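You operate a simulated robot arm through the tools that you are given. There is no shell and no other tool. Be economical: measure what you need, move in short steps, check, and stop when the job is done.

You run a simulated robot arm. Do the job below in one go: nothing can be reset, and whatever is moved stays where it is left.

## Task
Screw home the loose pins of the green and blue shackles, then clamp the green one in the vice.

It is judged by the outcome, as a careful person would: the job done as asked, and still so three seconds after it is handed in. It fails if anything else is knocked over, pushed out of place, dropped, spilled or broken.

## Robot
A 7-joint arm with a two-finger parallel gripper, fixed in place. Base frame: the origin is at the foot of the arm, x ahead of it, y to its left, z up; the work surface is at about z = 850. Units: mm, degrees, N and s.
With the tool pointing down near the work surface it reaches from about 240 to 680 mm from the base axis. Its first joint turns from -66.0 to 66.0 degrees. Payload 2.4 kg.
Tool frame: the origin (TCP) lies between the finger pads and is the grasp point; the fingertips stand 30 mm ahead of it; z points along the fingers, y is the line along which they close. The gripper opens to 94 mm. The fingers are 28 mm wide and 10 mm thick; the gripper's body (50 by 96 mm) begins 55 mm behind the TCP.
Orientation is that of the tool frame in the base frame, as a unit quaternion [x, y, z, w]. With the fingers straight down and closing along the base's y, the tool's x points along the base's -x, its y along +y and its z along -z.

## Interface
- The arm moves only by the tool arm_command. Its argument "rows" is a list that holds one entry, the list of rows, each a list of 7 numbers: the shift along the base's x, y, z in units of 25 mm (1.0 is 25 mm), then the turn, a rotation vector about the base's x, y, z in units of 6 degrees (1.0 is 6 degrees), then the closure, from 0 (fully open) to 1 (shut). In form: [[[tx, ty, tz, wx, wy, wz, gripper], ...]]. A call has 1 to 8 rows; each row shifts and turns the commanded pose from where the row before left it. A call with a number of a shift or a turn outside -1 to 1 is refused whole. Rows are played at 5 a second. More than 50 mm and 8.6 degrees between two rows, or a gripper value outside its range, and nothing of the call is played. A pose out of reach is approached as far as the arm can. The call stops where the force on the tool passes 40 N (or 10 N more than at its start, if that is more) or the arm is blocked; 0.2 s more then pass. The fingers move at their own pace (about 153 mm/s each) and stop on an object; they squeeze with about 28 N. The grip force told is the motor's: it shows also when the fingers shut on nothing. Time passes only in rows, and 0.2 s behind the last, so rows that do not move let the fingers close. The reply holds the time, the measured pose of the TCP, the force on the tool along the base axes, the opening and the grip force, in the units named above and with some noise, with the torque about the TCP (base axes, N m) and any sound that the robot's microphone picked up.
- Cameras (640 x 400 px; columns grow to the right, rows downward): "scene" is fixed at [44.1, 482.4, 1442.6]; the picture's right is [-0.66, -0.75, 0.00], its down [-0.44, 0.39, -0.81] and it looks along [0.61, -0.54, -0.58] (base axes); focal length 365 px, centre (320, 200). "wrist" rides on the gripper at [76, 14, -103] in the tool frame; the picture's right is [-0.18, 0.98, 0.00], its down [-0.75, -0.14, -0.64] and it looks along [-0.63, -0.12, 0.77] (tool axes); focal length 243 px, centre (320, 200). There is no depth. A picture from a camera that has moved, and an enlarged one, comes with that camera's place and axes in the base frame and with its lens.
- get_image(camera): a new picture of that camera. It takes no simulated time.
- close_up(camera, box): a new picture of the part [left, top, right, bottom] of that camera's present view, enlarged. It takes no simulated time.
- sign_off(): hands the job in; it is judged then, once.

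Work in short steps. Places have to be worked out from the pictures, the camera data and where the tool is seen: move nearer, look again, correct. Check each grasp and each placing, and mend what went wrong. You have 120 turns and 64 pictures in all, those below and enlarged ones among them. Open the gripper and draw the arm clear of the work before you hand the job in, unless the task says otherwise; then end with one line.

The tools are called after ">>>" by a JSON object that holds its "method" and its "body". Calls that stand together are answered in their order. arm_command: Moves the arm, as the interface text tells. Its arguments: {"type":"object","properties":{"rows":{"type":"array","items":{"type":"array","items":{"type":"array","items":{"type":"number"}}}}},"required":["rows"]} The other tools are called the same way: get_image (camera) takes a picture; close_up (camera, box) takes an enlarged picture of a part of a camera's view; sign_off () hands the job in.

At the start:

```text
time_s: 0.0
tcp_pos: [352.1, 258.5, 1140.4]
tool_rot: [0.0, 1.0, 0.0, 0.0]
force: [-0.3, 1.0, 0.0]
moment: [-0.01, -0.03, 0.02]
width: 94.0
grip_force: 0.1
```

scene: 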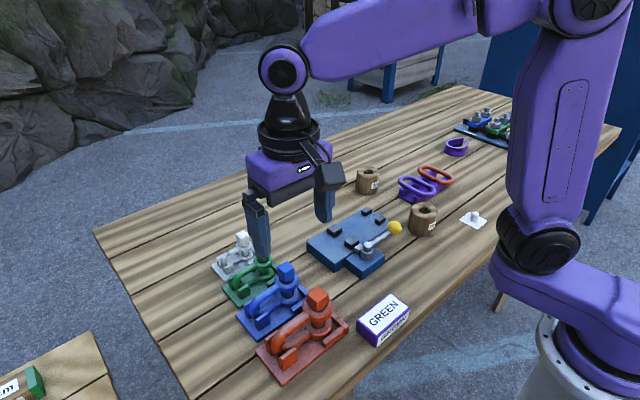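
wrist: 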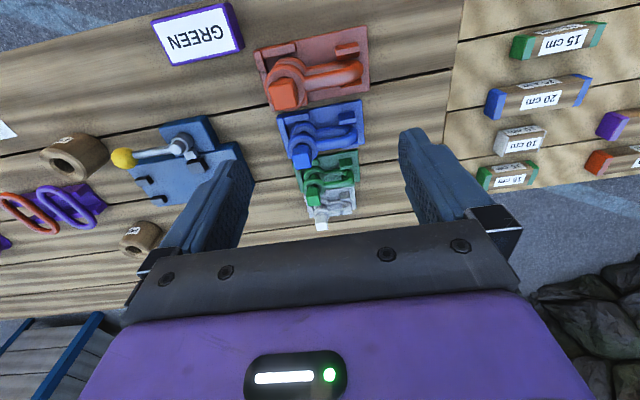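

I'll look closely at the shackles and the vice first.

>>> {"method": "close_up", "body": {"camera": "scene", "box": [200, 220, 360, 390]}}

>>> {"method": "close_up", "body": {"camera": "scene", "box": [300, 180, 430, 290]}}

>>> {"method": "close_up", "body": {"camera": "wrist", "box": [100, 0, 400, 240]}}

```text
2.35 times, centred on (280, 305) of scene
camera zoom: at [44.1, 482.4, 1442.6], right [-0.66, -0.75, 0.0], down [-0.44, 0.39, -0.81], along [0.61, -0.54, -0.58], focal length 859 px, centre (414, -47)
```

zoom: 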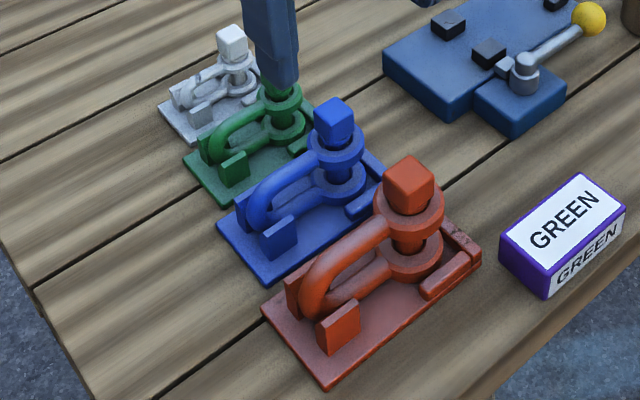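

```text
3.64 times, centred on (365, 235) of scene
camera zoom: at [44.1, 482.4, 1442.6], right [-0.66, -0.75, 0.0], down [-0.44, 0.39, -0.81], along [0.61, -0.54, -0.58], focal length 1327 px, centre (156, 73)
```

zoom: 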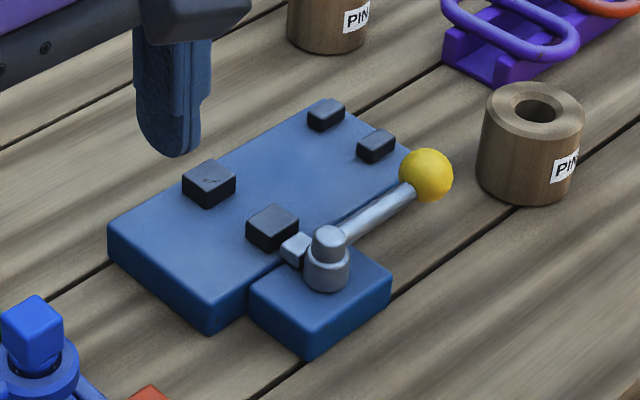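

```text
1.67 times, centred on (250, 120) of wrist
camera zoom: at [274.0, 271.7, 1242.3], right [0.18, 0.98, 0.0], down [0.75, -0.14, 0.64], along [0.63, -0.12, -0.77], focal length 404 px, centre (437, 333)
```

zoom: 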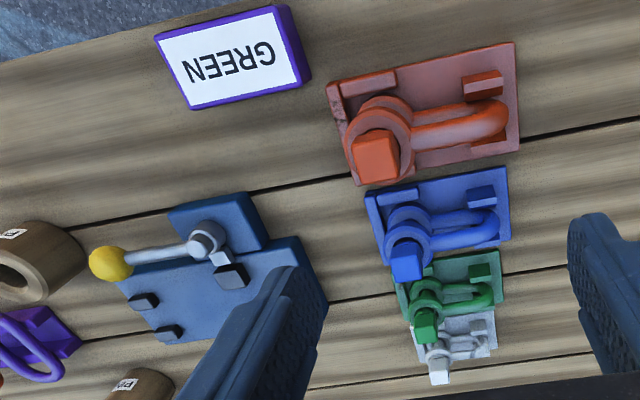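

Check the far-off items and the surroundings, to understand the vice and what finished shackles look like.

>>> {"method": "close_up", "body": {"camera": "scene", "box": [390, 90, 520, 240]}}

>>> {"method": "arm_command", "body": {"rows": [[[-1, -1, 0, 0, 0, 0, 0], [-1, -1, 0, 0, 0, 0, 0], [-1, -1, 0, 0, 0, 0, 0], [0, -1, 0, 0, 0, 0, 0]]]}}

>>> {"method": "get_image", "body": {"camera": "wrist"}}

>>> {"method": "get_image", "body": {"camera": "scene"}}

```text
2.67 times, centred on (455, 165) of scene
camera zoom: at [44.1, 482.4, 1442.6], right [-0.66, -0.75, 0.0], down [-0.44, 0.39, -0.81], along [0.61, -0.54, -0.58], focal length 973 px, centre (-40, 293)
```

zoom: 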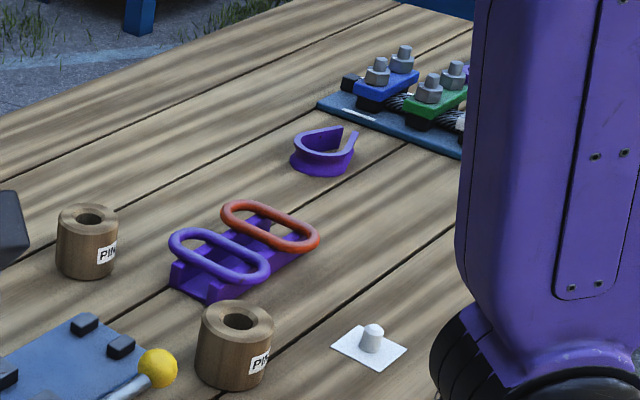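

```text
time_s: 1.0
tcp_pos: [276.7, 159.8, 1139.6]
tool_rot: [0.0, 1.0, 0.0, -0.001]
force: [-0.5, -0.8, 0.1]
moment: [0.02, 0.0, -0.01]
width: 94.0
grip_force: 0.0
```

```text
57 pictures are left
camera wrist: at [198.7, 173.6, 1242.4], right [0.18, 0.98, 0.0], down [0.75, -0.14, 0.64], along [0.63, -0.12, -0.77], focal length 243 px, centre (320, 200)
```

wrist: 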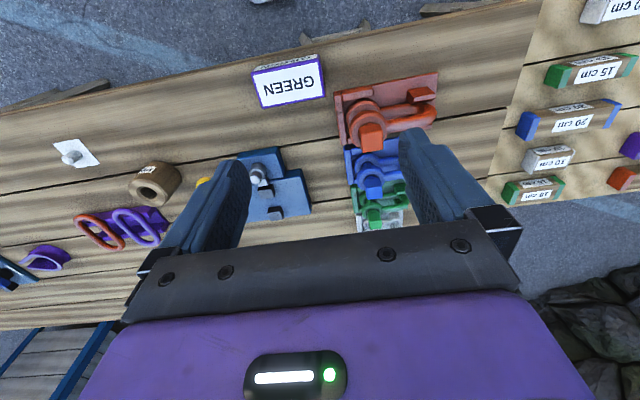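

```text
56 pictures are left
```

scene: 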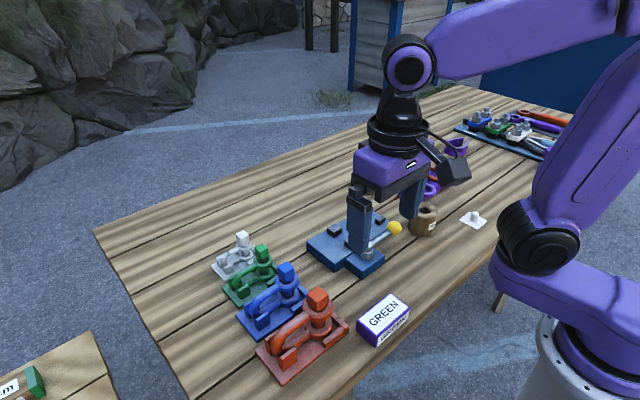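

>>> {"method": "close_up", "body": {"camera": "scene", "box": [205, 225, 315, 345]}}

>>> {"method": "close_up", "body": {"camera": "wrist", "box": [320, 60, 450, 240]}}

```text
3.33 times, centred on (260, 285) of scene
camera zoom: at [44.1, 482.4, 1442.6], right [-0.66, -0.75, 0.0], down [-0.44, 0.39, -0.81], along [0.61, -0.54, -0.58], focal length 1216 px, centre (520, -83)
```

zoom: 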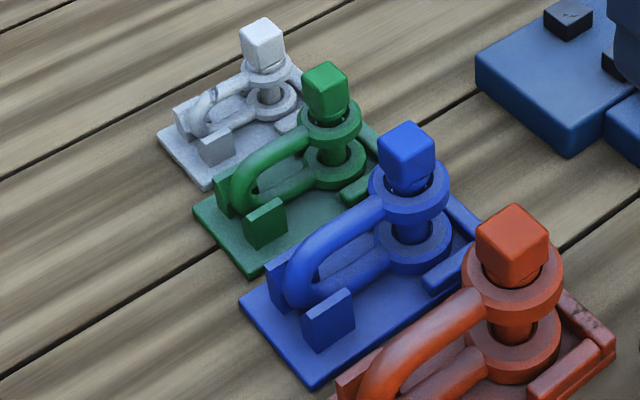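

```text
2.22 times, centred on (385, 150) of wrist
camera zoom: at [198.7, 173.6, 1242.4], right [0.18, 0.98, 0.0], down [0.75, -0.14, 0.64], along [0.63, -0.12, -0.77], focal length 539 px, centre (176, 311)
```

zoom: 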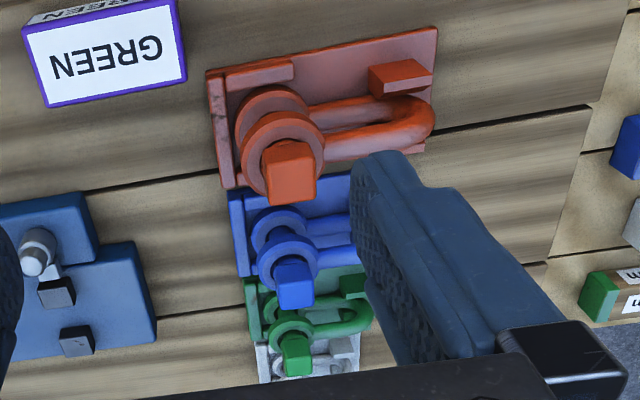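

Approach above the row of shackles with the wrist camera for a closer view.

>>> {"method": "arm_command", "body": {"rows": [[[1, 0.5, 0, 0, 0, 0, 0], [1, 0.5, 0, 0, 0, 0, 0], [1, 0.5, 0, 0, 0, 0, 0], [1, 0.5, -0.5, 0, 0, 0, 0], [1, 0.4, -0.8, 0, 0, 0, 0], [1, 0, -1, 0, 0, 0, 0]]]}}

>>> {"method": "get_image", "body": {"camera": "wrist"}}

>>> {"method": "close_up", "body": {"camera": "scene", "box": [300, 180, 430, 290]}}

```text
time_s: 2.4
tcp_pos: [428.2, 219.2, 1082.2]
tool_rot: [0.0, 1.0, 0.0, 0.0]
force: [0.5, 0.8, -0.1]
moment: [0.01, -0.02, 0.05]
width: 94.1
grip_force: 0.0
```

```text
53 pictures are left
camera wrist: at [349.5, 232.3, 1183.6], right [0.18, 0.98, 0.0], down [0.75, -0.14, 0.64], along [0.63, -0.12, -0.77], focal length 243 px, centre (320, 200)
```

wrist: 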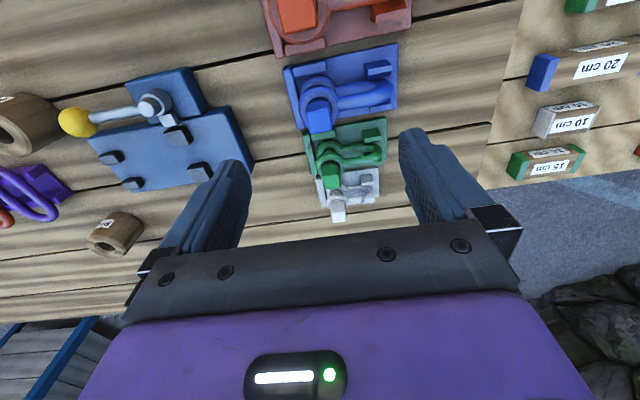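

```text
3.64 times, centred on (365, 235) of scene
camera zoom: at [44.1, 482.4, 1442.6], right [-0.66, -0.75, 0.0], down [-0.44, 0.39, -0.81], along [0.61, -0.54, -0.58], focal length 1327 px, centre (156, 73)
```

zoom: 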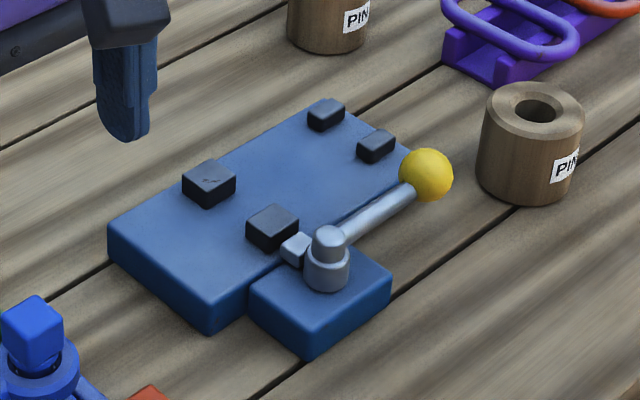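

>>> {"method": "close_up", "body": {"camera": "wrist", "box": [50, 50, 260, 200]}}

>>> {"method": "close_up", "body": {"camera": "wrist", "box": [270, 20, 430, 230]}}

```text
2.67 times, centred on (155, 125) of wrist
camera zoom: at [349.5, 232.3, 1183.6], right [0.18, 0.98, 0.0], down [0.75, -0.14, 0.64], along [0.63, -0.12, -0.77], focal length 647 px, centre (760, 400)
```

zoom: 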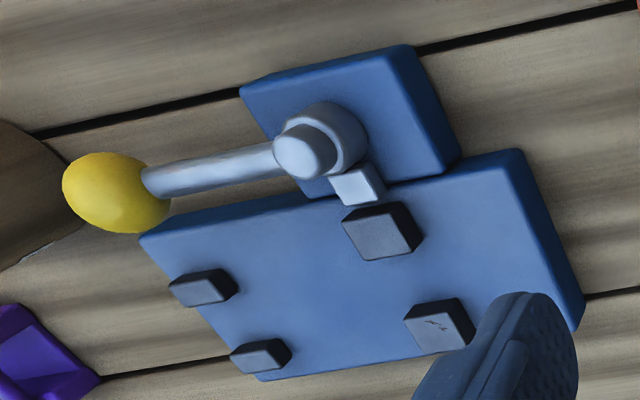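

```text
1.90 times, centred on (350, 125) of wrist
camera zoom: at [349.5, 232.3, 1183.6], right [0.18, 0.98, 0.0], down [0.75, -0.14, 0.64], along [0.63, -0.12, -0.77], focal length 462 px, centre (263, 343)
```

zoom: 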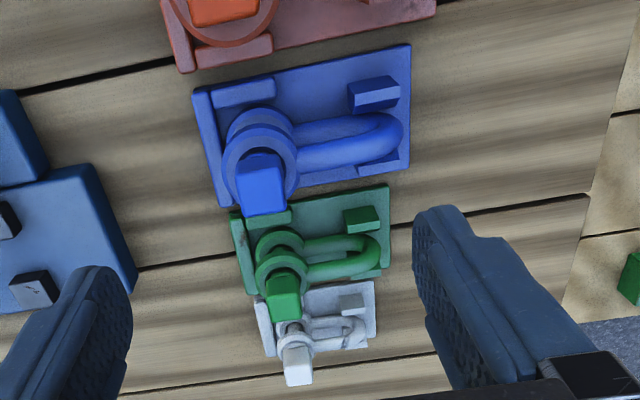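

The shackles lie along y with vertical pins (heads at y≈214); green head about (522, 214, 932). The vice is axis-aligned with its jaws at x≈455/510, y≈25. I'll go above the green head for a close look.

>>> {"method": "arm_command", "body": {"rows": [[[1, 0, 0, 0, 0, 0, 0], [1, 0, -0.8, 0, 0, 0, 0], [1, -0.2, -1, 0, 0, 0, 0], [0.76, 0, -1, 0, 0, 0, 0], [0, 0, -0.5, 0, 0, 0, 0]]]}}

>>> {"method": "get_image", "body": {"camera": "wrist"}}

>>> {"method": "close_up", "body": {"camera": "scene", "box": [205, 205, 315, 325]}}

```text
time_s: 3.6
tcp_pos: [521.6, 215.0, 999.4]
tool_rot: [0.001, 1.0, 0.0, -0.001]
force: [0.1, -0.2, -0.5]
moment: [0.0, -0.02, -0.03]
width: 94.0
grip_force: 0.1
```

```text
49 pictures are left
camera wrist: at [444.4, 228.1, 1101.4], right [0.18, 0.98, 0.0], down [0.75, -0.14, 0.64], along [0.63, -0.12, -0.77], focal length 243 px, centre (320, 200)
```

wrist: 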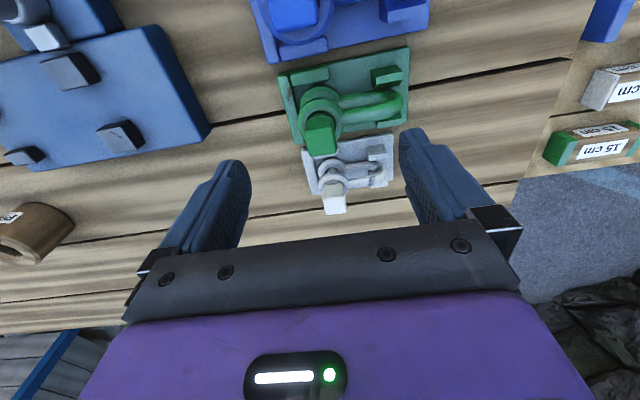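

```text
3.33 times, centred on (260, 265) of scene
camera zoom: at [44.1, 482.4, 1442.6], right [-0.66, -0.75, 0.0], down [-0.44, 0.39, -0.81], along [0.61, -0.54, -0.58], focal length 1216 px, centre (520, -17)
```

zoom: 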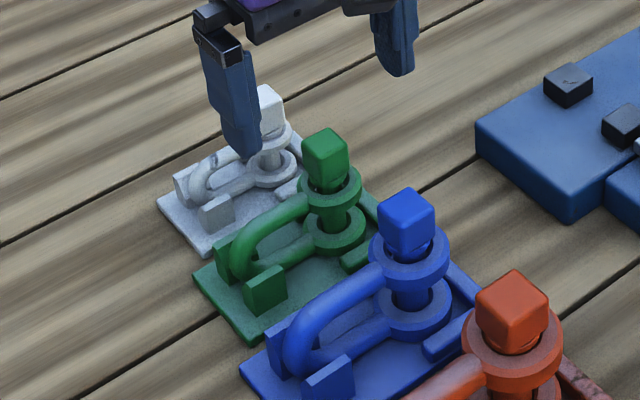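

>>> {"method": "close_up", "body": {"camera": "wrist", "box": [265, 40, 425, 225]}}

```text
2.16 times, centred on (345, 132) of wrist
camera zoom: at [444.4, 228.1, 1101.4], right [0.18, 0.98, 0.0], down [0.75, -0.14, 0.64], along [0.63, -0.12, -0.77], focal length 525 px, centre (266, 346)
```

zoom: 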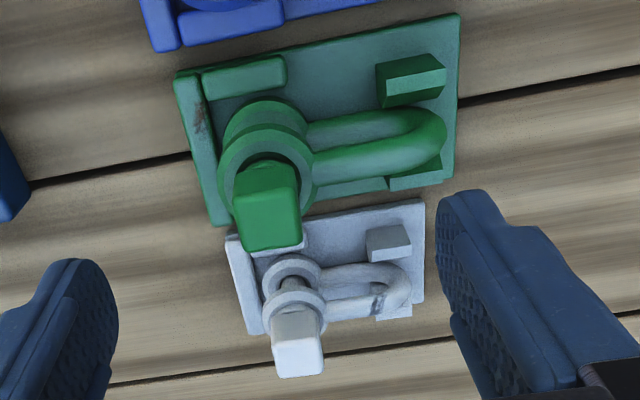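

Green head top is about (525.5, 213.7, 934), 22 mm square, axis-aligned, about 10 mm above its eye (eye top ≈902). I'll pre-turn the wrist +48° twice to find the range (then come back to a square angle), and then descend.

>>> {"method": "arm_command", "body": {"rows": [[[0.16, -0.05, 0, 0, 0, 1, 0], [0, 0, 0, 0, 0, 1, 0], [0, 0, 0, 0, 0, 1, 0], [0, 0, 0, 0, 0, 1, 0], [0, 0, 0, 0, 0, 1, 0], [0, 0, 0, 0, 0, 1, 0], [0, 0, 0, 0, 0, 1, 0], [0, 0, 0, 0, 0, 1, 0]]]}}

>>> {"method": "arm_command", "body": {"rows": [[[0, 0, 0, 0, 0, 1, 0], [0, 0, 0, 0, 0, 1, 0], [0, 0, 0, 0, 0, 1, 0], [0, 0, 0, 0, 0, 1, 0], [0, 0, 0, 0, 0, 1, 0], [0, 0, 0, 0, 0, 1, 0], [0, 0, 0, 0, 0, 1, 0]]]}}

```text
time_s: 5.4
tcp_pos: [524.4, 214.5, 999.9]
tool_rot: [-0.408, 0.913, 0.001, 0.0]
force: [0.4, 0.8, 0.0]
moment: [0.02, 0.0, 0.0]
width: 94.1
grip_force: 0.0
```

```text
time_s: 7.0
tcp_pos: [524.4, 212.3, 999.8]
tool_rot: [0.708, -0.707, 0.001, 0.001]
force: [-0.3, -0.2, 0.5]
moment: [0.0, 0.02, -0.01]
width: 93.8
grip_force: 0.1
```

At +90° now. Partially close to ~55 mm to clear neighbours and descend around the head, then grip.

>>> {"method": "arm_command", "body": {"rows": [[[0.04, 0.06, 0, 0, 0, 0, 0.42], [0, 0, -0.7, 0, 0, 0, 0.42], [0, 0, -0.8, 0, 0, 0, 0.42], [0, 0, -0.64, 0, 0, 0, 0.42], [0, 0, 0, 0, 0, 0, 0.42]]]}}

>>> {"method": "close_up", "body": {"camera": "scene", "box": [205, 205, 315, 325]}}

```text
time_s: 8.2
tcp_pos: [525.8, 213.4, 946.2]
tool_rot: [0.707, -0.707, 0.0, 0.001]
force: [-1.1, 0.2, -0.5]
moment: [0.01, 0.02, 0.04]
width: 54.2
grip_force: 0.0
```

```text
3.33 times, centred on (260, 265) of scene
camera zoom: at [44.1, 482.4, 1442.6], right [-0.66, -0.75, 0.0], down [-0.44, 0.39, -0.81], along [0.61, -0.54, -0.58], focal length 1216 px, centre (520, -17)
```

zoom: 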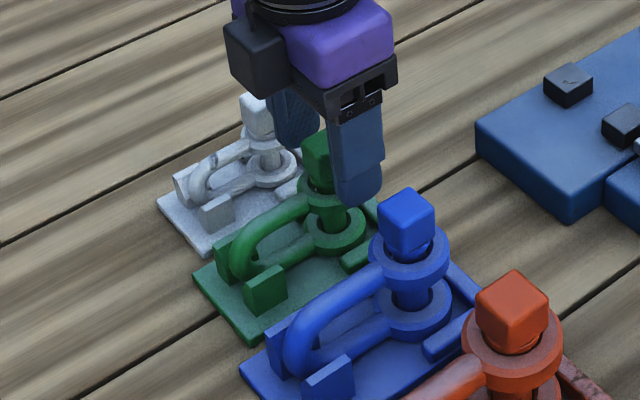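

The fingers straddle the head, with the camera on the +y side. I'll close and then try one small clockwise turn.

>>> {"method": "arm_command", "body": {"rows": [[[0, 0, 0, 0, 0, 0, 1], [0, 0, 0, 0, 0, 0, 1], [0, 0, 0, 0, 0, 0, 1]]]}}

>>> {"method": "arm_command", "body": {"rows": [[[0, 0, 0, 0, 0, -1, 1], [0, 0, 0, 0, 0, -1, 1], [0, 0, 0, 0, 0, -1, 1], [0, 0, 0, 0, 0, -1, 1]]]}}

>>> {"method": "get_image", "body": {"camera": "wrist"}}

```text
time_s: 9.0
tcp_pos: [525.9, 213.3, 947.4]
tool_rot: [-0.707, 0.707, 0.0, 0.0]
force: [0.3, 0.5, 0.2]
moment: [-0.04, -0.04, -0.01]
width: 21.2
grip_force: 28.1
```

```text
time_s: 10.0
tcp_pos: [525.8, 215.0, 946.7]
tool_rot: [-0.544, 0.839, 0.0, 0.001]
force: [-3.6, -0.3, 4.4]
moment: [-0.06, 0.19, 0.0]
width: 21.3
grip_force: 28.3
```

```text
45 pictures are left
camera wrist: at [479.9, 150.0, 1048.4], right [-0.82, 0.57, 0.0], down [0.44, 0.63, 0.64], along [0.37, 0.53, -0.77], focal length 243 px, centre (320, 200)
```

wrist: 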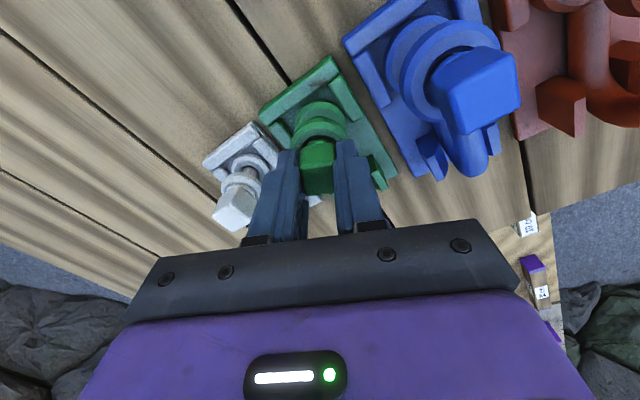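

Turns with little resistance. Continue clockwise and watch vertical force.

>>> {"method": "arm_command", "body": {"rows": [[[0, 0, 0, 0, 0, -1, 1], [0, 0, 0, 0, 0, -1, 1], [0, 0, 0, 0, 0, -1, 1], [0, 0, 0, 0, 0, -1, 1], [0, 0, 0, 0, 0, -1, 1], [0, 0, 0, 0, 0, -1, 1], [0, 0, 0, 0, 0, -1, 1], [0, 0, 0, 0, 0, -1, 1]]]}}

>>> {"method": "arm_command", "body": {"rows": [[[0, 0, 0, 0, 0, -1, 1], [0, 0, 0, 0, 0, -1, 1], [0, 0, 0, 0, 0, 0, 1]]]}}

>>> {"method": "close_up", "body": {"camera": "scene", "box": [205, 205, 315, 325]}}

```text
time_s: 11.8
tcp_pos: [525.3, 214.4, 946.7]
tool_rot: [-0.156, 0.988, 0.0, 0.0]
force: [-0.4, -0.7, -2.2]
moment: [-0.04, 0.02, 0.04]
width: 21.2
grip_force: 28.0
```

```text
time_s: 12.6
tcp_pos: [526.6, 212.8, 946.3]
tool_rot: [-0.051, 0.999, 0.001, 0.0]
force: [0.2, 1.1, -2.1]
moment: [-0.05, 0.0, 0.0]
width: 21.3
grip_force: 28.0
```

```text
3.33 times, centred on (260, 265) of scene
camera zoom: at [44.1, 482.4, 1442.6], right [-0.66, -0.75, 0.0], down [-0.44, 0.39, -0.81], along [0.61, -0.54, -0.58], focal length 1216 px, centre (520, -17)
```

zoom: 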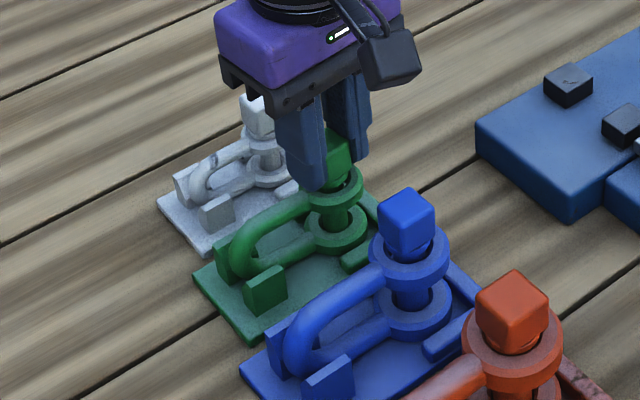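

Continue the stroke to −90°.

>>> {"method": "arm_command", "body": {"rows": [[[0, 0, 0, 0, 0, -1, 1], [0, 0, 0, 0, 0, -1, 1], [0, 0, 0, 0, 0, -1, 1], [0, 0, 0, 0, 0, -1, 1], [0, 0, 0, 0, 0, -1, 1], [0, 0, 0, 0, 0, -1, 1], [0, 0, 0, 0, 0, -1, 1], [0, 0, 0, 0, 0, -1, 1]]]}}

>>> {"method": "arm_command", "body": {"rows": [[[0, 0, 0, 0, 0, -1, 1], [0, 0, 0, 0, 0, -1, 1], [0, 0, 0, 0, 0, -1, 1], [0, 0, 0, 0, 0, -1, 1], [0, 0, 0, 0, 0, -1, 1], [0, 0, 0, 0, 0, -1, 1], [0, 0, 0, 0, 0, -1, 1], [0, 0, 0, 0, 0, -1, 1]]]}}

>>> {"method": "close_up", "body": {"camera": "scene", "box": [205, 205, 315, 325]}}

>>> {"method": "close_up", "body": {"camera": "wrist", "box": [240, 50, 400, 250]}}

```text
time_s: 14.4
tcp_pos: [525.3, 212.7, 947.4]
tool_rot: [0.358, 0.934, 0.0, 0.001]
force: [0.2, -0.1, -2.6]
moment: [-0.05, 0.01, -0.01]
width: 21.5
grip_force: 28.1
```

```text
time_s: 16.2
tcp_pos: [525.3, 213.0, 946.1]
tool_rot: [0.708, 0.706, -0.001, 0.0]
force: [-0.4, -0.1, -2.1]
moment: [-0.05, 0.01, 0.0]
width: 21.2
grip_force: 27.7
```

```text
3.33 times, centred on (260, 265) of scene
camera zoom: at [44.1, 482.4, 1442.6], right [-0.66, -0.75, 0.0], down [-0.44, 0.39, -0.81], along [0.61, -0.54, -0.58], focal length 1216 px, centre (520, -17)
```

zoom: 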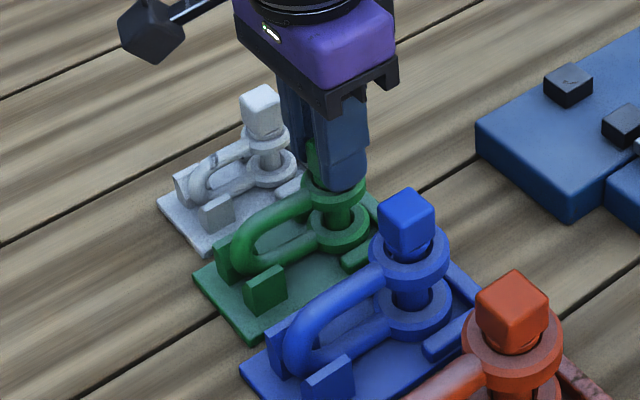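

```text
2.00 times, centred on (320, 150) of wrist
camera zoom: at [538.7, 288.4, 1048.2], right [0.98, -0.19, 0.0], down [-0.14, -0.75, 0.64], along [-0.12, -0.63, -0.77], focal length 485 px, centre (320, 300)
```

zoom: 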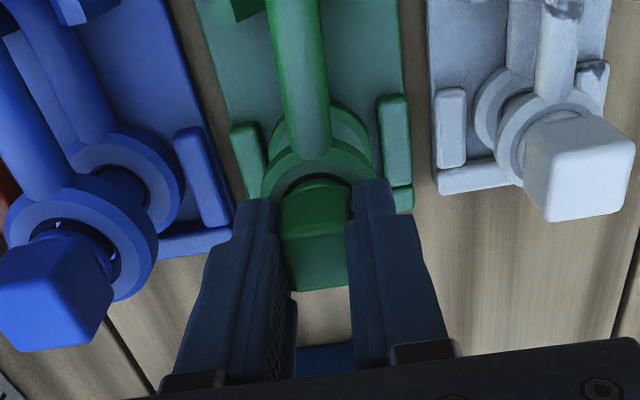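

Release, and look at how far the head descended.

>>> {"method": "arm_command", "body": {"rows": [[[0, 0, 0, 0, 0, 0, 0.42], [0, 0, 0, 0, 0, 0, 0.42], [0, 0, 0.8, 0, 0, 0, 0.42], [0, 0, 0.8, 0, 0, 0, 0.42]]]}}

>>> {"method": "close_up", "body": {"camera": "wrist", "box": [240, 50, 400, 250]}}

>>> {"method": "close_up", "body": {"camera": "scene", "box": [205, 205, 315, 325]}}

```text
time_s: 17.2
tcp_pos: [526.6, 211.6, 986.4]
tool_rot: [0.706, 0.708, 0.0, 0.0]
force: [0.3, 0.3, -0.1]
moment: [-0.02, 0.02, -0.02]
width: 54.6
grip_force: 0.1
```

```text
2.00 times, centred on (320, 150) of wrist
camera zoom: at [538.9, 287.2, 1088.5], right [0.98, -0.18, 0.0], down [-0.14, -0.75, 0.64], along [-0.12, -0.63, -0.77], focal length 485 px, centre (320, 300)
```

zoom: 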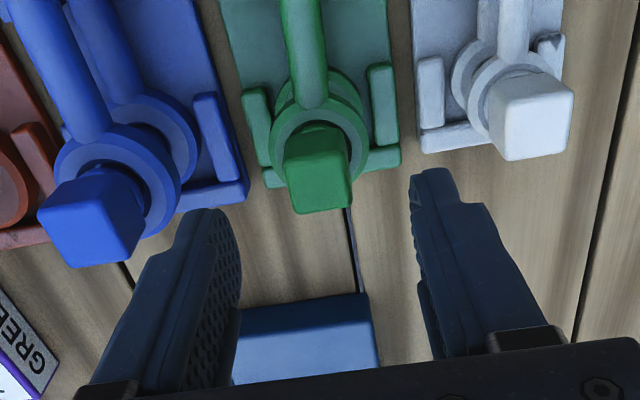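

```text
3.33 times, centred on (260, 265) of scene
camera zoom: at [44.1, 482.4, 1442.6], right [-0.66, -0.75, 0.0], down [-0.44, 0.39, -0.81], along [0.61, -0.54, -0.58], focal length 1216 px, centre (520, -17)
```

zoom: 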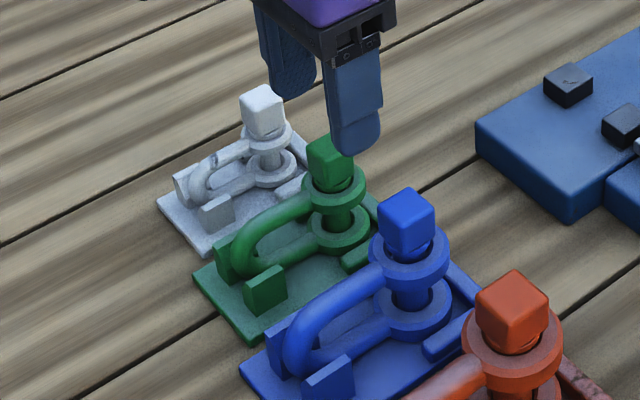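

The head came down about 5 mm from half a turn. Regrip here slightly lower and see whether the wrist can go on past −90°, descending with the thread.

>>> {"method": "arm_command", "body": {"rows": [[[0, 0, -0.8, 0, 0, 0, 0.42], [0, 0, -1, 0, 0, 0, 0.42], [0, 0, 0, 0, 0, 0, 1], [0, 0, 0, 0, 0, 0, 1], [0, 0, 0, 0, 0, 0, 1]]]}}

>>> {"method": "arm_command", "body": {"rows": [[[0, 0, -0.007, 0, 0, -1, 1], [0, 0, -0.007, 0, 0, -1, 1], [0, 0, -0.007, 0, 0, -1, 1], [0, 0, -0.007, 0, 0, -1, 1], [0, 0, -0.007, 0, 0, -1, 1], [0, 0, -0.007, 0, 0, -1, 1], [0, 0, -0.007, 0, 0, -1, 1], [0, 0, -0.007, 0, 0, -1, 1]]]}}

```text
time_s: 18.4
tcp_pos: [525.7, 212.4, 940.9]
tool_rot: [0.707, 0.707, 0.0, 0.001]
force: [-0.9, -0.9, 0.9]
moment: [-0.06, 0.02, -0.02]
width: 26.8
grip_force: 28.2
```

```text
time_s: 20.2
tcp_pos: [526.3, 214.7, 940.6]
tool_rot: [0.934, 0.358, 0.001, 0.0]
force: [-8.1, 2.2, 3.9]
moment: [0.08, 0.44, 0.62]
width: 30.3
grip_force: 27.8
```

The opening is 27–30 mm, not 21: the fingers aren't on the flats. Look.

>>> {"method": "close_up", "body": {"camera": "wrist", "box": [240, 50, 400, 250]}}

>>> {"method": "close_up", "body": {"camera": "scene", "box": [225, 230, 295, 305]}}

```text
2.00 times, centred on (320, 150) of wrist
camera zoom: at [590.4, 253.6, 1042.3], right [0.52, -0.85, 0.0], down [-0.66, -0.4, 0.64], along [-0.55, -0.33, -0.77], focal length 485 px, centre (320, 300)
```

zoom: 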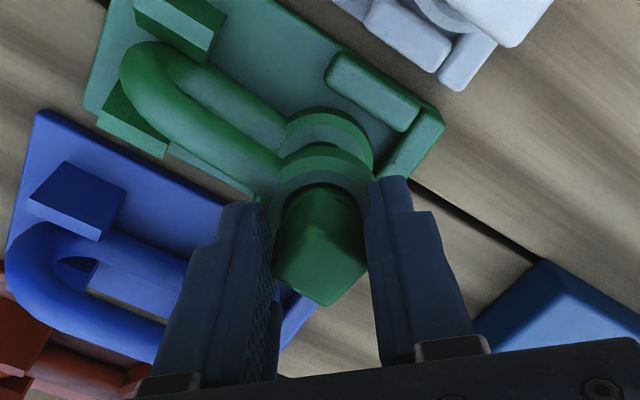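

```text
5.33 times, centred on (260, 268) of scene
camera zoom: at [43.8, 482.5, 1442.6], right [-0.66, -0.75, 0.0], down [-0.44, 0.39, -0.81], along [0.61, -0.54, -0.58], focal length 1946 px, centre (640, -160)
```

zoom: 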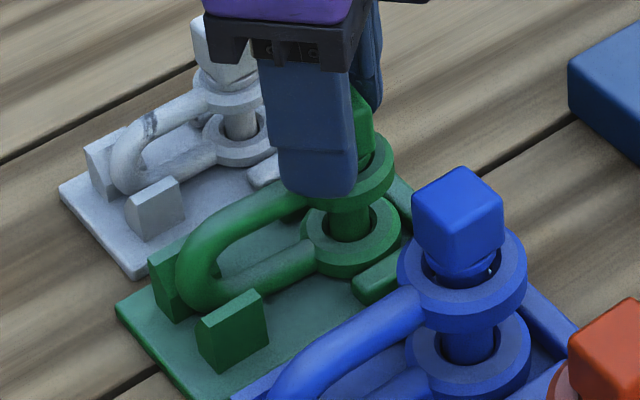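

>>> {"method": "arm_command", "body": {"rows": [[[0, 0, 0, 0, 0, 0, 0.42], [0, 0, 0, 0, 0, 0, 0.42], [0, 0, 0.9, 0, 0, 0, 0.42], [0, 0, 0.9, 0, 0, 0, 0.42]]]}}

>>> {"method": "close_up", "body": {"camera": "wrist", "box": [260, 60, 380, 200]}}

>>> {"method": "close_up", "body": {"camera": "scene", "box": [225, 230, 295, 305]}}

```text
time_s: 21.2
tcp_pos: [526.8, 213.3, 986.1]
tool_rot: [0.934, 0.358, 0.0, 0.0]
force: [-0.7, -0.2, 0.1]
moment: [-0.01, -0.01, 0.02]
width: 54.4
grip_force: 0.1
```

```text
2.86 times, centred on (320, 130) of wrist
camera zoom: at [590.7, 252.3, 1087.7], right [0.52, -0.85, 0.0], down [-0.65, -0.4, 0.64], along [-0.55, -0.33, -0.77], focal length 693 px, centre (320, 400)
```

zoom: 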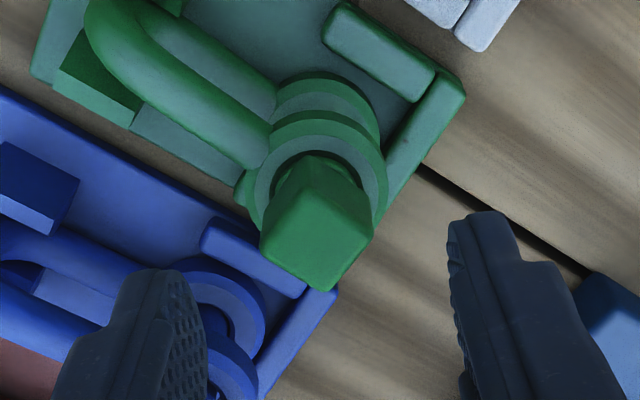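

```text
5.33 times, centred on (260, 268) of scene
camera zoom: at [44.1, 482.4, 1442.6], right [-0.66, -0.75, 0.0], down [-0.44, 0.39, -0.81], along [0.61, -0.54, -0.58], focal length 1946 px, centre (640, -160)
```

zoom: 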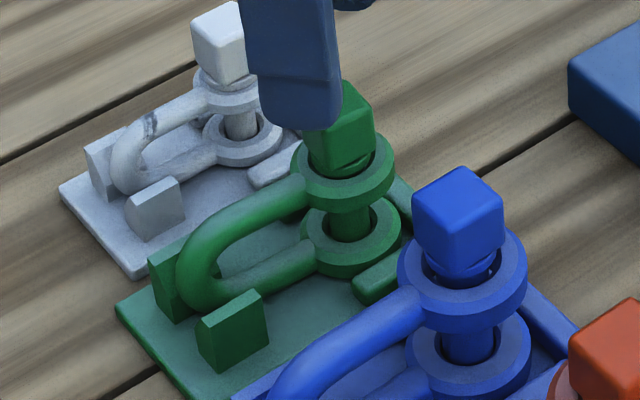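

The head is still nearly aligned (≈−4.5°); the fingers were too low on what looks like a round collar under the square head and slipped. I'll return the wrist to +84° and regrip higher.

>>> {"method": "arm_command", "body": {"rows": [[[0, 0, 0, 0, 0, 1, 0.42], [0, 0, 0, 0, 0, 1, 0.42], [0, 0, 0, 0, 0, 1, 0.42], [0, 0, 0, 0, 0, 1, 0.42], [0, 0, 0, 0, 0, 1, 0.42], [0, 0, 0, 0, 0, 1, 0.42], [0, 0, 0, 0, 0, 1, 0.42], [0, 0, 0, 0, 0, 1, 0.42]]]}}

>>> {"method": "arm_command", "body": {"rows": [[[0, 0, 0, 0, 0, 1, 0.42], [0, 0, 0, 0, 0, 1, 0.42], [0, 0, 0, 0, 0, 1, 0.42], [0, 0, 0, 0, 0, 1, 0.42], [0, 0, 0, 0, 0, 1, 0.42], [0, 0, 0, 0, 0, 1, 0.42], [0, 0, 0, 0, 0, 1, 0.42], [0, 0, 0, 0, 0, 1, 0.42]]]}}

>>> {"method": "arm_command", "body": {"rows": [[[0, 0, 0, 0, 0, 1, 0.42], [0, 0, 0, 0, 0, 1, 0.42], [0, 0, 0, 0, 0, 1, 0.42], [0, 0, 0, 0, 0, 1, 0.42], [0, 0, 0, 0, 0, 1, 0.42], [0, 0, 0, 0, 0, 1, 0.42], [0, 0, 0, 0, 0, 1, 0.42], [0, 0, 0, 0, 0, 1, 0.42]]]}}

>>> {"method": "arm_command", "body": {"rows": [[[0, 0, 0, 0, 0, 1, 0.42], [0, 0, 0, 0, 0, 1, 0.42], [0, 0, 0, 0, 0, 1, 0.42], [0, 0, 0, 0, 0, 1, 0.42], [0, 0, 0, 0, 0, 1, 0.42], [0, 0, 0, 0, 0, 1, 0.42], [0, 0, 0, 0, 0, 1, 0.42], [0, 0, 0, 0, 0, 1, 0.42]]]}}

>>> {"method": "arm_command", "body": {"rows": [[[0, 0, 0, 0, 0, 1, 0.42], [0, 0, 0, 0, 0, 1, 0.42], [0, 0, 0, 0, 0, 1, 0.42], [0, 0, 0, 0, 0, 1, 0.42], [0, 0, 0, 0, 0, 1, 0.42]]]}}

>>> {"method": "close_up", "body": {"camera": "wrist", "box": [260, 60, 380, 200]}}

```text
time_s: 23.0
tcp_pos: [526.9, 214.8, 986.2]
tool_rot: [0.706, 0.708, 0.001, 0.0]
force: [0.0, 0.3, -0.1]
moment: [0.01, 0.03, 0.0]
width: 54.4
grip_force: 0.1
```

```text
time_s: 24.8
tcp_pos: [525.3, 213.2, 984.3]
tool_rot: [0.357, 0.934, 0.0, 0.0]
force: [0.5, -0.9, 0.4]
moment: [-0.03, -0.03, -0.03]
width: 54.6
grip_force: 0.0
```

```text
time_s: 26.6
tcp_pos: [525.7, 214.6, 985.7]
tool_rot: [-0.053, 0.999, 0.0, 0.001]
force: [0.1, 0.0, 0.3]
moment: [0.0, 0.01, -0.02]
width: 54.4
grip_force: 0.0
```

```text
time_s: 28.4
tcp_pos: [525.1, 214.8, 983.2]
tool_rot: [-0.455, 0.89, 0.0, 0.0]
force: [0.3, -0.3, -0.2]
moment: [0.02, -0.01, 0.04]
width: 54.4
grip_force: 0.0
```

```text
time_s: 29.6
tcp_pos: [525.9, 213.5, 985.2]
tool_rot: [-0.67, 0.742, 0.001, 0.0]
force: [0.3, 0.1, 0.8]
moment: [-0.03, 0.0, -0.03]
width: 54.3
grip_force: 0.1
```

```text
2.86 times, centred on (320, 130) of wrist
camera zoom: at [502.4, 137.6, 1087.7], right [-0.96, 0.28, 0.0], down [0.22, 0.74, 0.64], along [0.18, 0.62, -0.77], focal length 693 px, centre (320, 400)
```

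zoom: 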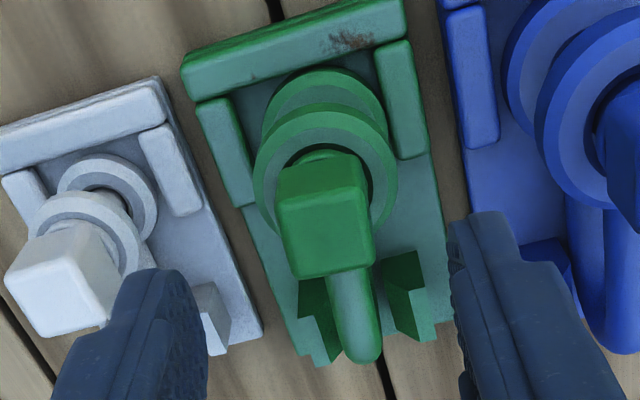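

Head lined up with the gripper (+84°). Descend to TCP ≈949 and grip.

>>> {"method": "arm_command", "body": {"rows": [[[0, 0, -0.7, 0, 0, 0, 0.42], [0, 0, -0.74, 0, 0, 0, 0.42], [0, 0, 0, 0, 0, 0, 0.42], [0, 0, 0, 0, 0, 0, 1], [0, 0, 0, 0, 0, 0, 1], [0, 0, 0, 0, 0, 0, 1]]]}}

```text
time_s: 31.0
tcp_pos: [524.7, 213.8, 949.3]
tool_rot: [-0.669, 0.743, 0.0, 0.0]
force: [-3.6, 1.2, -0.3]
moment: [0.01, 0.18, 0.27]
width: 21.1
grip_force: 28.1
```

Proper grip (21.1 mm). Turn clockwise with slight descent.

>>> {"method": "arm_command", "body": {"rows": [[[0, 0, -0.007, 0, 0, -1, 1], [0, 0, -0.007, 0, 0, -1, 1], [0, 0, -0.007, 0, 0, -1, 1], [0, 0, -0.007, 0, 0, -1, 1], [0, 0, -0.007, 0, 0, -1, 1], [0, 0, -0.007, 0, 0, -1, 1], [0, 0, -0.007, 0, 0, -1, 1], [0, 0, -0.007, 0, 0, -1, 1]]]}}

>>> {"method": "arm_command", "body": {"rows": [[[0, 0, -0.007, 0, 0, -1, 1], [0, 0, -0.007, 0, 0, -1, 1], [0, 0, -0.007, 0, 0, -1, 1], [0, 0, -0.007, 0, 0, -1, 1], [0, 0, -0.007, 0, 0, -1, 1], [0, 0, -0.007, 0, 0, -1, 1]]]}}

```text
time_s: 32.8
tcp_pos: [525.8, 213.8, 948.0]
tool_rot: [-0.308, 0.951, 0.0, 0.001]
force: [-4.4, 1.3, 3.2]
moment: [0.13, 0.23, 0.46]
width: 30.1
grip_force: 27.7
```

```text
time_s: 34.2
tcp_pos: [525.3, 213.6, 946.0]
tool_rot: [0.002, 1.0, 0.0, 0.0]
force: [1.9, -1.0, 3.2]
moment: [-0.07, -0.09, 0.02]
width: 21.4
grip_force: 28.0
```

The fingers slipped over a corner, so the pin resists strongly: perhaps it is already home. Release and check the gap under the head.

>>> {"method": "arm_command", "body": {"rows": [[[0, 0, 0, 0, 0, 0, 0.42], [0, 0, 0, 0, 0, 0, 0.42], [0, 0, 0.9, 0, 0, 0, 0.42], [0, -0.5, 0.9, 0, 0, 0, 0.42], [0, -1, 0.9, 0, 0, 0, 0.42], [0, -1, 0.5, 0, 0, 0, 0.42]]]}}

>>> {"method": "close_up", "body": {"camera": "scene", "box": [235, 230, 325, 325]}}

>>> {"method": "close_up", "body": {"camera": "wrist", "box": [300, 20, 460, 200]}}

```text
time_s: 35.6
tcp_pos: [525.1, 150.0, 1026.6]
tool_rot: [0.0, 1.0, 0.0, 0.0]
force: [0.9, 0.3, -0.2]
moment: [-0.02, -0.01, 0.0]
width: 54.5
grip_force: 0.0
```

```text
4.21 times, centred on (280, 278) of scene
camera zoom: at [44.1, 482.4, 1442.6], right [-0.66, -0.75, 0.0], down [-0.44, 0.39, -0.81], along [0.61, -0.54, -0.58], focal length 1536 px, centre (488, -126)
```

zoom: 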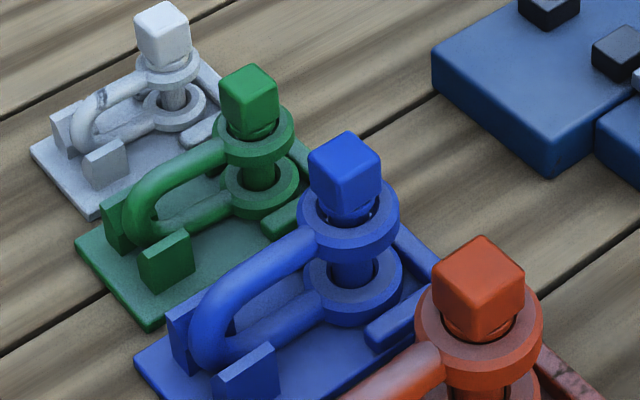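

```text
2.22 times, centred on (380, 110) of wrist
camera zoom: at [447.0, 164.0, 1128.9], right [0.18, 0.98, 0.0], down [0.75, -0.14, 0.64], along [0.63, -0.12, -0.77], focal length 539 px, centre (187, 400)
```

zoom: 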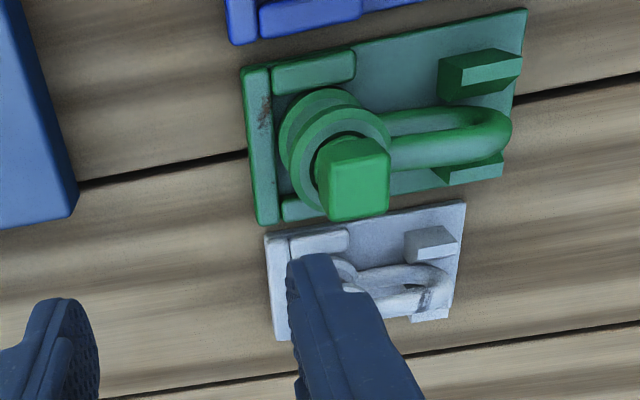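

I need a low side view of the eye gap. Turn the wrist to +90° and tilt 30° so the camera looks in from the −y side.

>>> {"method": "arm_command", "body": {"rows": [[[0, 0, 0, 0, 0, 1, 0.1], [0, 0, 0, 0, 0, 1, 0.1], [0, 0, 0, 0, 0, 1, 0.1], [0, 0, 0, 0, 0, 1, 0.1], [0, 0, 0, 0, 0, 1, 0.1], [0, 0, 0, 0, 0, 1, 0.1], [0, 0, 0, 0, 0, 1, 0.1], [0, 0, 0, 0, 0, 1, 0.1]]]}}

>>> {"method": "arm_command", "body": {"rows": [[[0, 0, 0, 0, 0, 1, 0.1], [0, 0, 0, 0, 0, 1, 0.1], [0, 0, 0, 0, 0, 1, 0.1], [0, 0, 0, 0, 0, 1, 0.1], [0, 0, 0, 0, 0, 1, 0.1], [0, 0, 0, 0, 0, 1, 0.1], [0, 0, 0, 0, 0, 1, 0.1]]]}}

>>> {"method": "arm_command", "body": {"rows": [[[0, -0.4, -0.2, 1, 0, 0, 0.1], [0, -0.4, -0.4, 1, 0, 0, 0.1], [0, 0, -0.5, 1, 0, 0, 0.1], [0, 0, -0.6, 1, 0, 0, 0.1], [0, 0, -0.6, 1, 0, 0, 0.1], [0, 0, 0, 0, 0, 0, 0.1]]]}}

>>> {"method": "get_image", "body": {"camera": "wrist"}}

```text
time_s: 37.4
tcp_pos: [524.9, 151.9, 1026.3]
tool_rot: [-0.408, 0.913, 0.0, 0.0]
force: [-0.3, -0.3, 0.6]
moment: [0.0, -0.01, 0.01]
width: 84.6
grip_force: 0.1
```

```text
time_s: 39.0
tcp_pos: [525.9, 151.8, 1026.8]
tool_rot: [0.708, -0.706, 0.0, 0.001]
force: [0.3, 0.2, -0.1]
moment: [0.02, 0.0, 0.0]
width: 84.5
grip_force: 0.1
```

```text
time_s: 40.4
tcp_pos: [524.9, 130.8, 970.2]
tool_rot: [0.684, -0.682, -0.184, -0.183]
force: [-0.3, 0.1, 0.0]
moment: [0.0, -0.02, -0.04]
width: 84.6
grip_force: 0.0
```

```text
32 pictures are left
camera wrist: at [509.3, 12.5, 1020.8], right [-0.98, 0.16, 0.09], down [0.14, 0.33, 0.93], along [0.12, 0.93, -0.35], focal length 243 px, centre (320, 200)
```

wrist: 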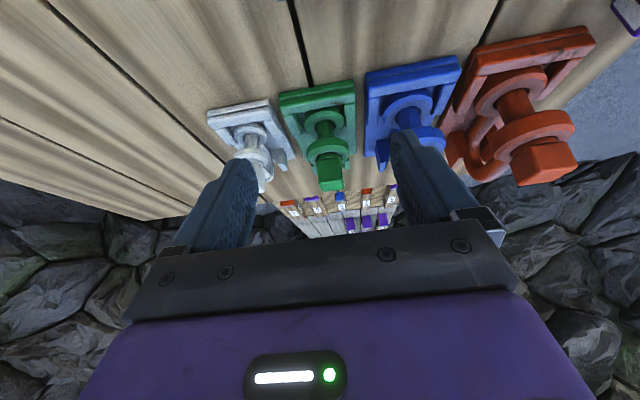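

>>> {"method": "close_up", "body": {"camera": "wrist", "box": [285, 75, 375, 200]}}

>>> {"method": "close_up", "body": {"camera": "wrist", "box": [440, 20, 610, 195]}}

```text
3.20 times, centred on (330, 138) of wrist
camera zoom: at [509.3, 12.5, 1020.8], right [-0.98, 0.16, 0.09], down [0.14, 0.33, 0.93], along [0.12, 0.93, -0.35], focal length 776 px, centre (288, 400)
```

zoom: 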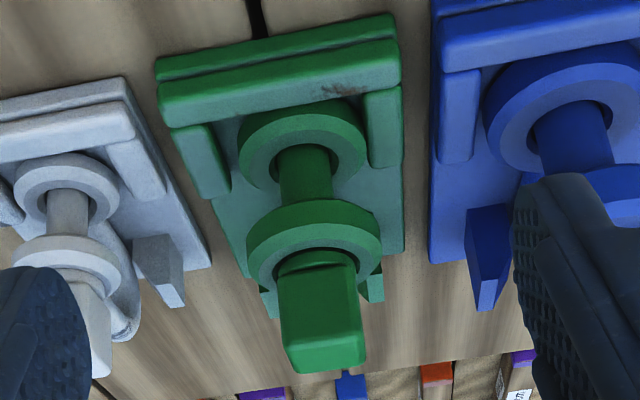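

```text
2.29 times, centred on (525, 108) of wrist
camera zoom: at [509.3, 12.5, 1020.8], right [-0.98, 0.16, 0.09], down [0.14, 0.33, 0.93], along [0.12, 0.93, -0.35], focal length 555 px, centre (-149, 411)
```

zoom: 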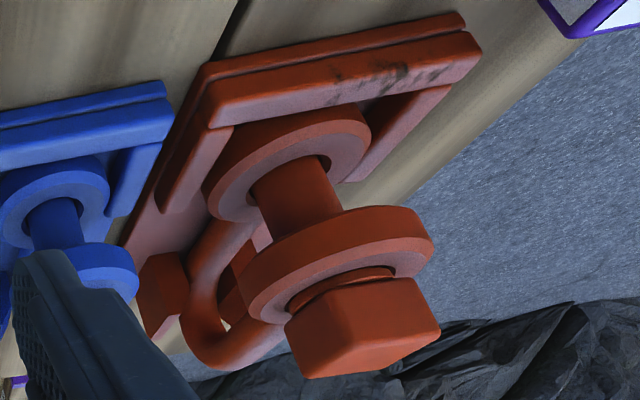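

Green's collar now sits on its upper eye, which fits the hard stop: it looks home. Shift over to get the same view of blue.

>>> {"method": "arm_command", "body": {"rows": [[[-1, 0, 0.2, 0, 0, 0, 0], [-1, 0, 0.2, 0, 0, 0, 0], [-1, 0, 0, 0, 0, 0, 0], [0, 0, 0, 0, 0, 0, 0]]]}}

>>> {"method": "close_up", "body": {"camera": "wrist", "box": [230, 60, 410, 200]}}

```text
time_s: 41.4
tcp_pos: [451.2, 131.2, 979.7]
tool_rot: [0.683, -0.683, -0.183, -0.183]
force: [-0.4, 0.3, 0.4]
moment: [-0.02, 0.04, 0.01]
width: 94.2
grip_force: 0.0
```

```text
2.86 times, centred on (320, 130) of wrist
camera zoom: at [435.2, 12.7, 1030.0], right [-0.98, 0.16, 0.09], down [0.14, 0.33, 0.93], along [0.12, 0.93, -0.35], focal length 693 px, centre (320, 400)
```

zoom: 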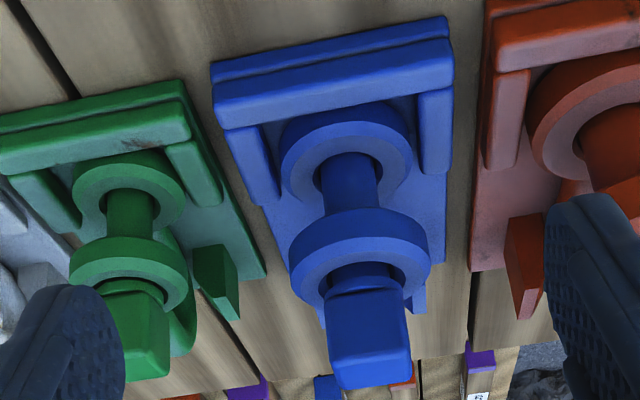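

Blue clearly still has a gap (shank showing), green has none – confirmed home. Blue head ≈(443, 214.5), top ≈949. Untilt and move above it.

>>> {"method": "arm_command", "body": {"rows": [[[0, 0, 0.8, -1, 0, 0, 0.36], [0, 0, 0.8, -1, 0, 0, 0.36], [-0.32, 0.3, 0, -1, 0, 0, 0.36], [0, 1, 0, -1, 0, 0, 0.36], [0, 1, 0, -1, 0, 0, 0.36], [0, 1, 0, 0, 0, 0, 0.36], [0, 0, 0, 0, 0, 0, 0.36]]]}}

>>> {"method": "close_up", "body": {"camera": "wrist", "box": [260, 60, 380, 200]}}

```text
time_s: 43.0
tcp_pos: [443.8, 212.6, 1019.5]
tool_rot: [0.707, -0.707, 0.0, 0.0]
force: [-0.1, -1.1, 0.7]
moment: [0.01, -0.01, -0.03]
width: 60.2
grip_force: 0.1
```

```text
2.86 times, centred on (320, 130) of wrist
camera zoom: at [428.7, 136.4, 1120.8], right [-0.98, 0.18, 0.0], down [0.14, 0.75, 0.64], along [0.12, 0.63, -0.77], focal length 693 px, centre (320, 400)
```

zoom: 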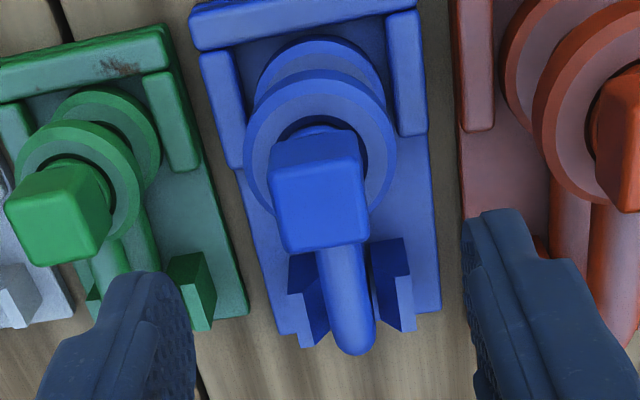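

Position confirmed (443, 213.7). Descend to TCP ≈961 and grip.

>>> {"method": "arm_command", "body": {"rows": [[[0, 0.03, -0.8, 0, 0, 0, 0.36], [0, 0, -0.8, 0, 0, 0, 0.36], [0, 0, -0.72, 0, 0, 0, 0.36], [0, 0, 0, 0, 0, 0, 0.36], [0, 0, 0, 0, 0, 0, 1], [0, 0, 0, 0, 0, 0, 1], [0, 0, 0, 0, 0, 0, 1]]]}}

>>> {"method": "arm_command", "body": {"rows": [[[0, 0, -0.004, 0, 0, -1, 1], [0, 0, -0.004, 0, 0, -1, 1], [0, 0, -0.004, 0, 0, -1, 1], [0, 0, -0.004, 0, 0, -1, 1], [0, 0, -0.004, 0, 0, -1, 1], [0, 0, -0.004, 0, 0, -1, 1], [0, 0, -0.004, 0, 0, -1, 1], [0, 0, -0.004, 0, 0, -1, 1]]]}}

```text
time_s: 44.6
tcp_pos: [444.6, 214.9, 958.2]
tool_rot: [0.707, -0.707, 0.0, 0.0]
force: [2.1, 0.1, 0.1]
moment: [0.06, -0.11, 0.01]
width: 24.2
grip_force: 28.0
```

```text
time_s: 46.4
tcp_pos: [442.7, 215.3, 959.5]
tool_rot: [-0.358, 0.934, 0.0, 0.002]
force: [0.6, 0.2, -2.2]
moment: [-0.01, 0.05, 0.0]
width: 24.4
grip_force: 27.9
```

Gripping well (24 mm) and turning freely. Continue to −90°.

>>> {"method": "arm_command", "body": {"rows": [[[0, 0, -0.004, 0, 0, -1, 1], [0, 0, -0.004, 0, 0, -1, 1], [0, 0, -0.004, 0, 0, -1, 1], [0, 0, -0.004, 0, 0, -1, 1], [0, 0, -0.004, 0, 0, -1, 1], [0, 0, -0.004, 0, 0, -1, 1], [0, 0, -0.004, 0, 0, -1, 1], [0, 0, -0.004, 0, 0, -1, 1]]]}}

>>> {"method": "arm_command", "body": {"rows": [[[0, 0, -0.004, 0, 0, -1, 1], [0, 0, -0.004, 0, 0, -1, 1], [0, 0, -0.004, 0, 0, -1, 1], [0, 0, -0.004, 0, 0, -1, 1], [0, 0, -0.004, 0, 0, -1, 1], [0, 0, -0.004, 0, 0, -1, 1], [0, 0, -0.004, 0, 0, -1, 1], [0, 0, -0.004, 0, 0, -1, 1]]]}}

>>> {"method": "arm_command", "body": {"rows": [[[0, 0, -0.004, 0, 0, -1, 1], [0, 0, -0.004, 0, 0, -1, 1], [0, 0, -0.004, 0, 0, -1, 1], [0, 0, -0.004, 0, 0, -1, 1], [0, 0, -0.004, 0, 0, -1, 1], [0, 0, -0.004, 0, 0, -1, 1]]]}}

```text
time_s: 48.2
tcp_pos: [442.9, 216.4, 959.3]
tool_rot: [0.053, 0.999, 0.0, 0.0]
force: [-0.1, -0.2, -4.3]
moment: [-0.13, 0.06, 0.04]
width: 24.4
grip_force: 28.6
```

```text
time_s: 50.0
tcp_pos: [442.5, 216.5, 958.5]
tool_rot: [0.455, 0.891, -0.001, 0.0]
force: [0.6, -0.7, -3.1]
moment: [-0.1, -0.12, 0.02]
width: 24.2
grip_force: 27.8
```

```text
time_s: 51.4
tcp_pos: [443.6, 213.8, 957.3]
tool_rot: [0.708, 0.706, -0.001, 0.0]
force: [-0.4, 0.0, -4.4]
moment: [-0.11, 0.05, 0.01]
width: 24.2
grip_force: 28.1
```

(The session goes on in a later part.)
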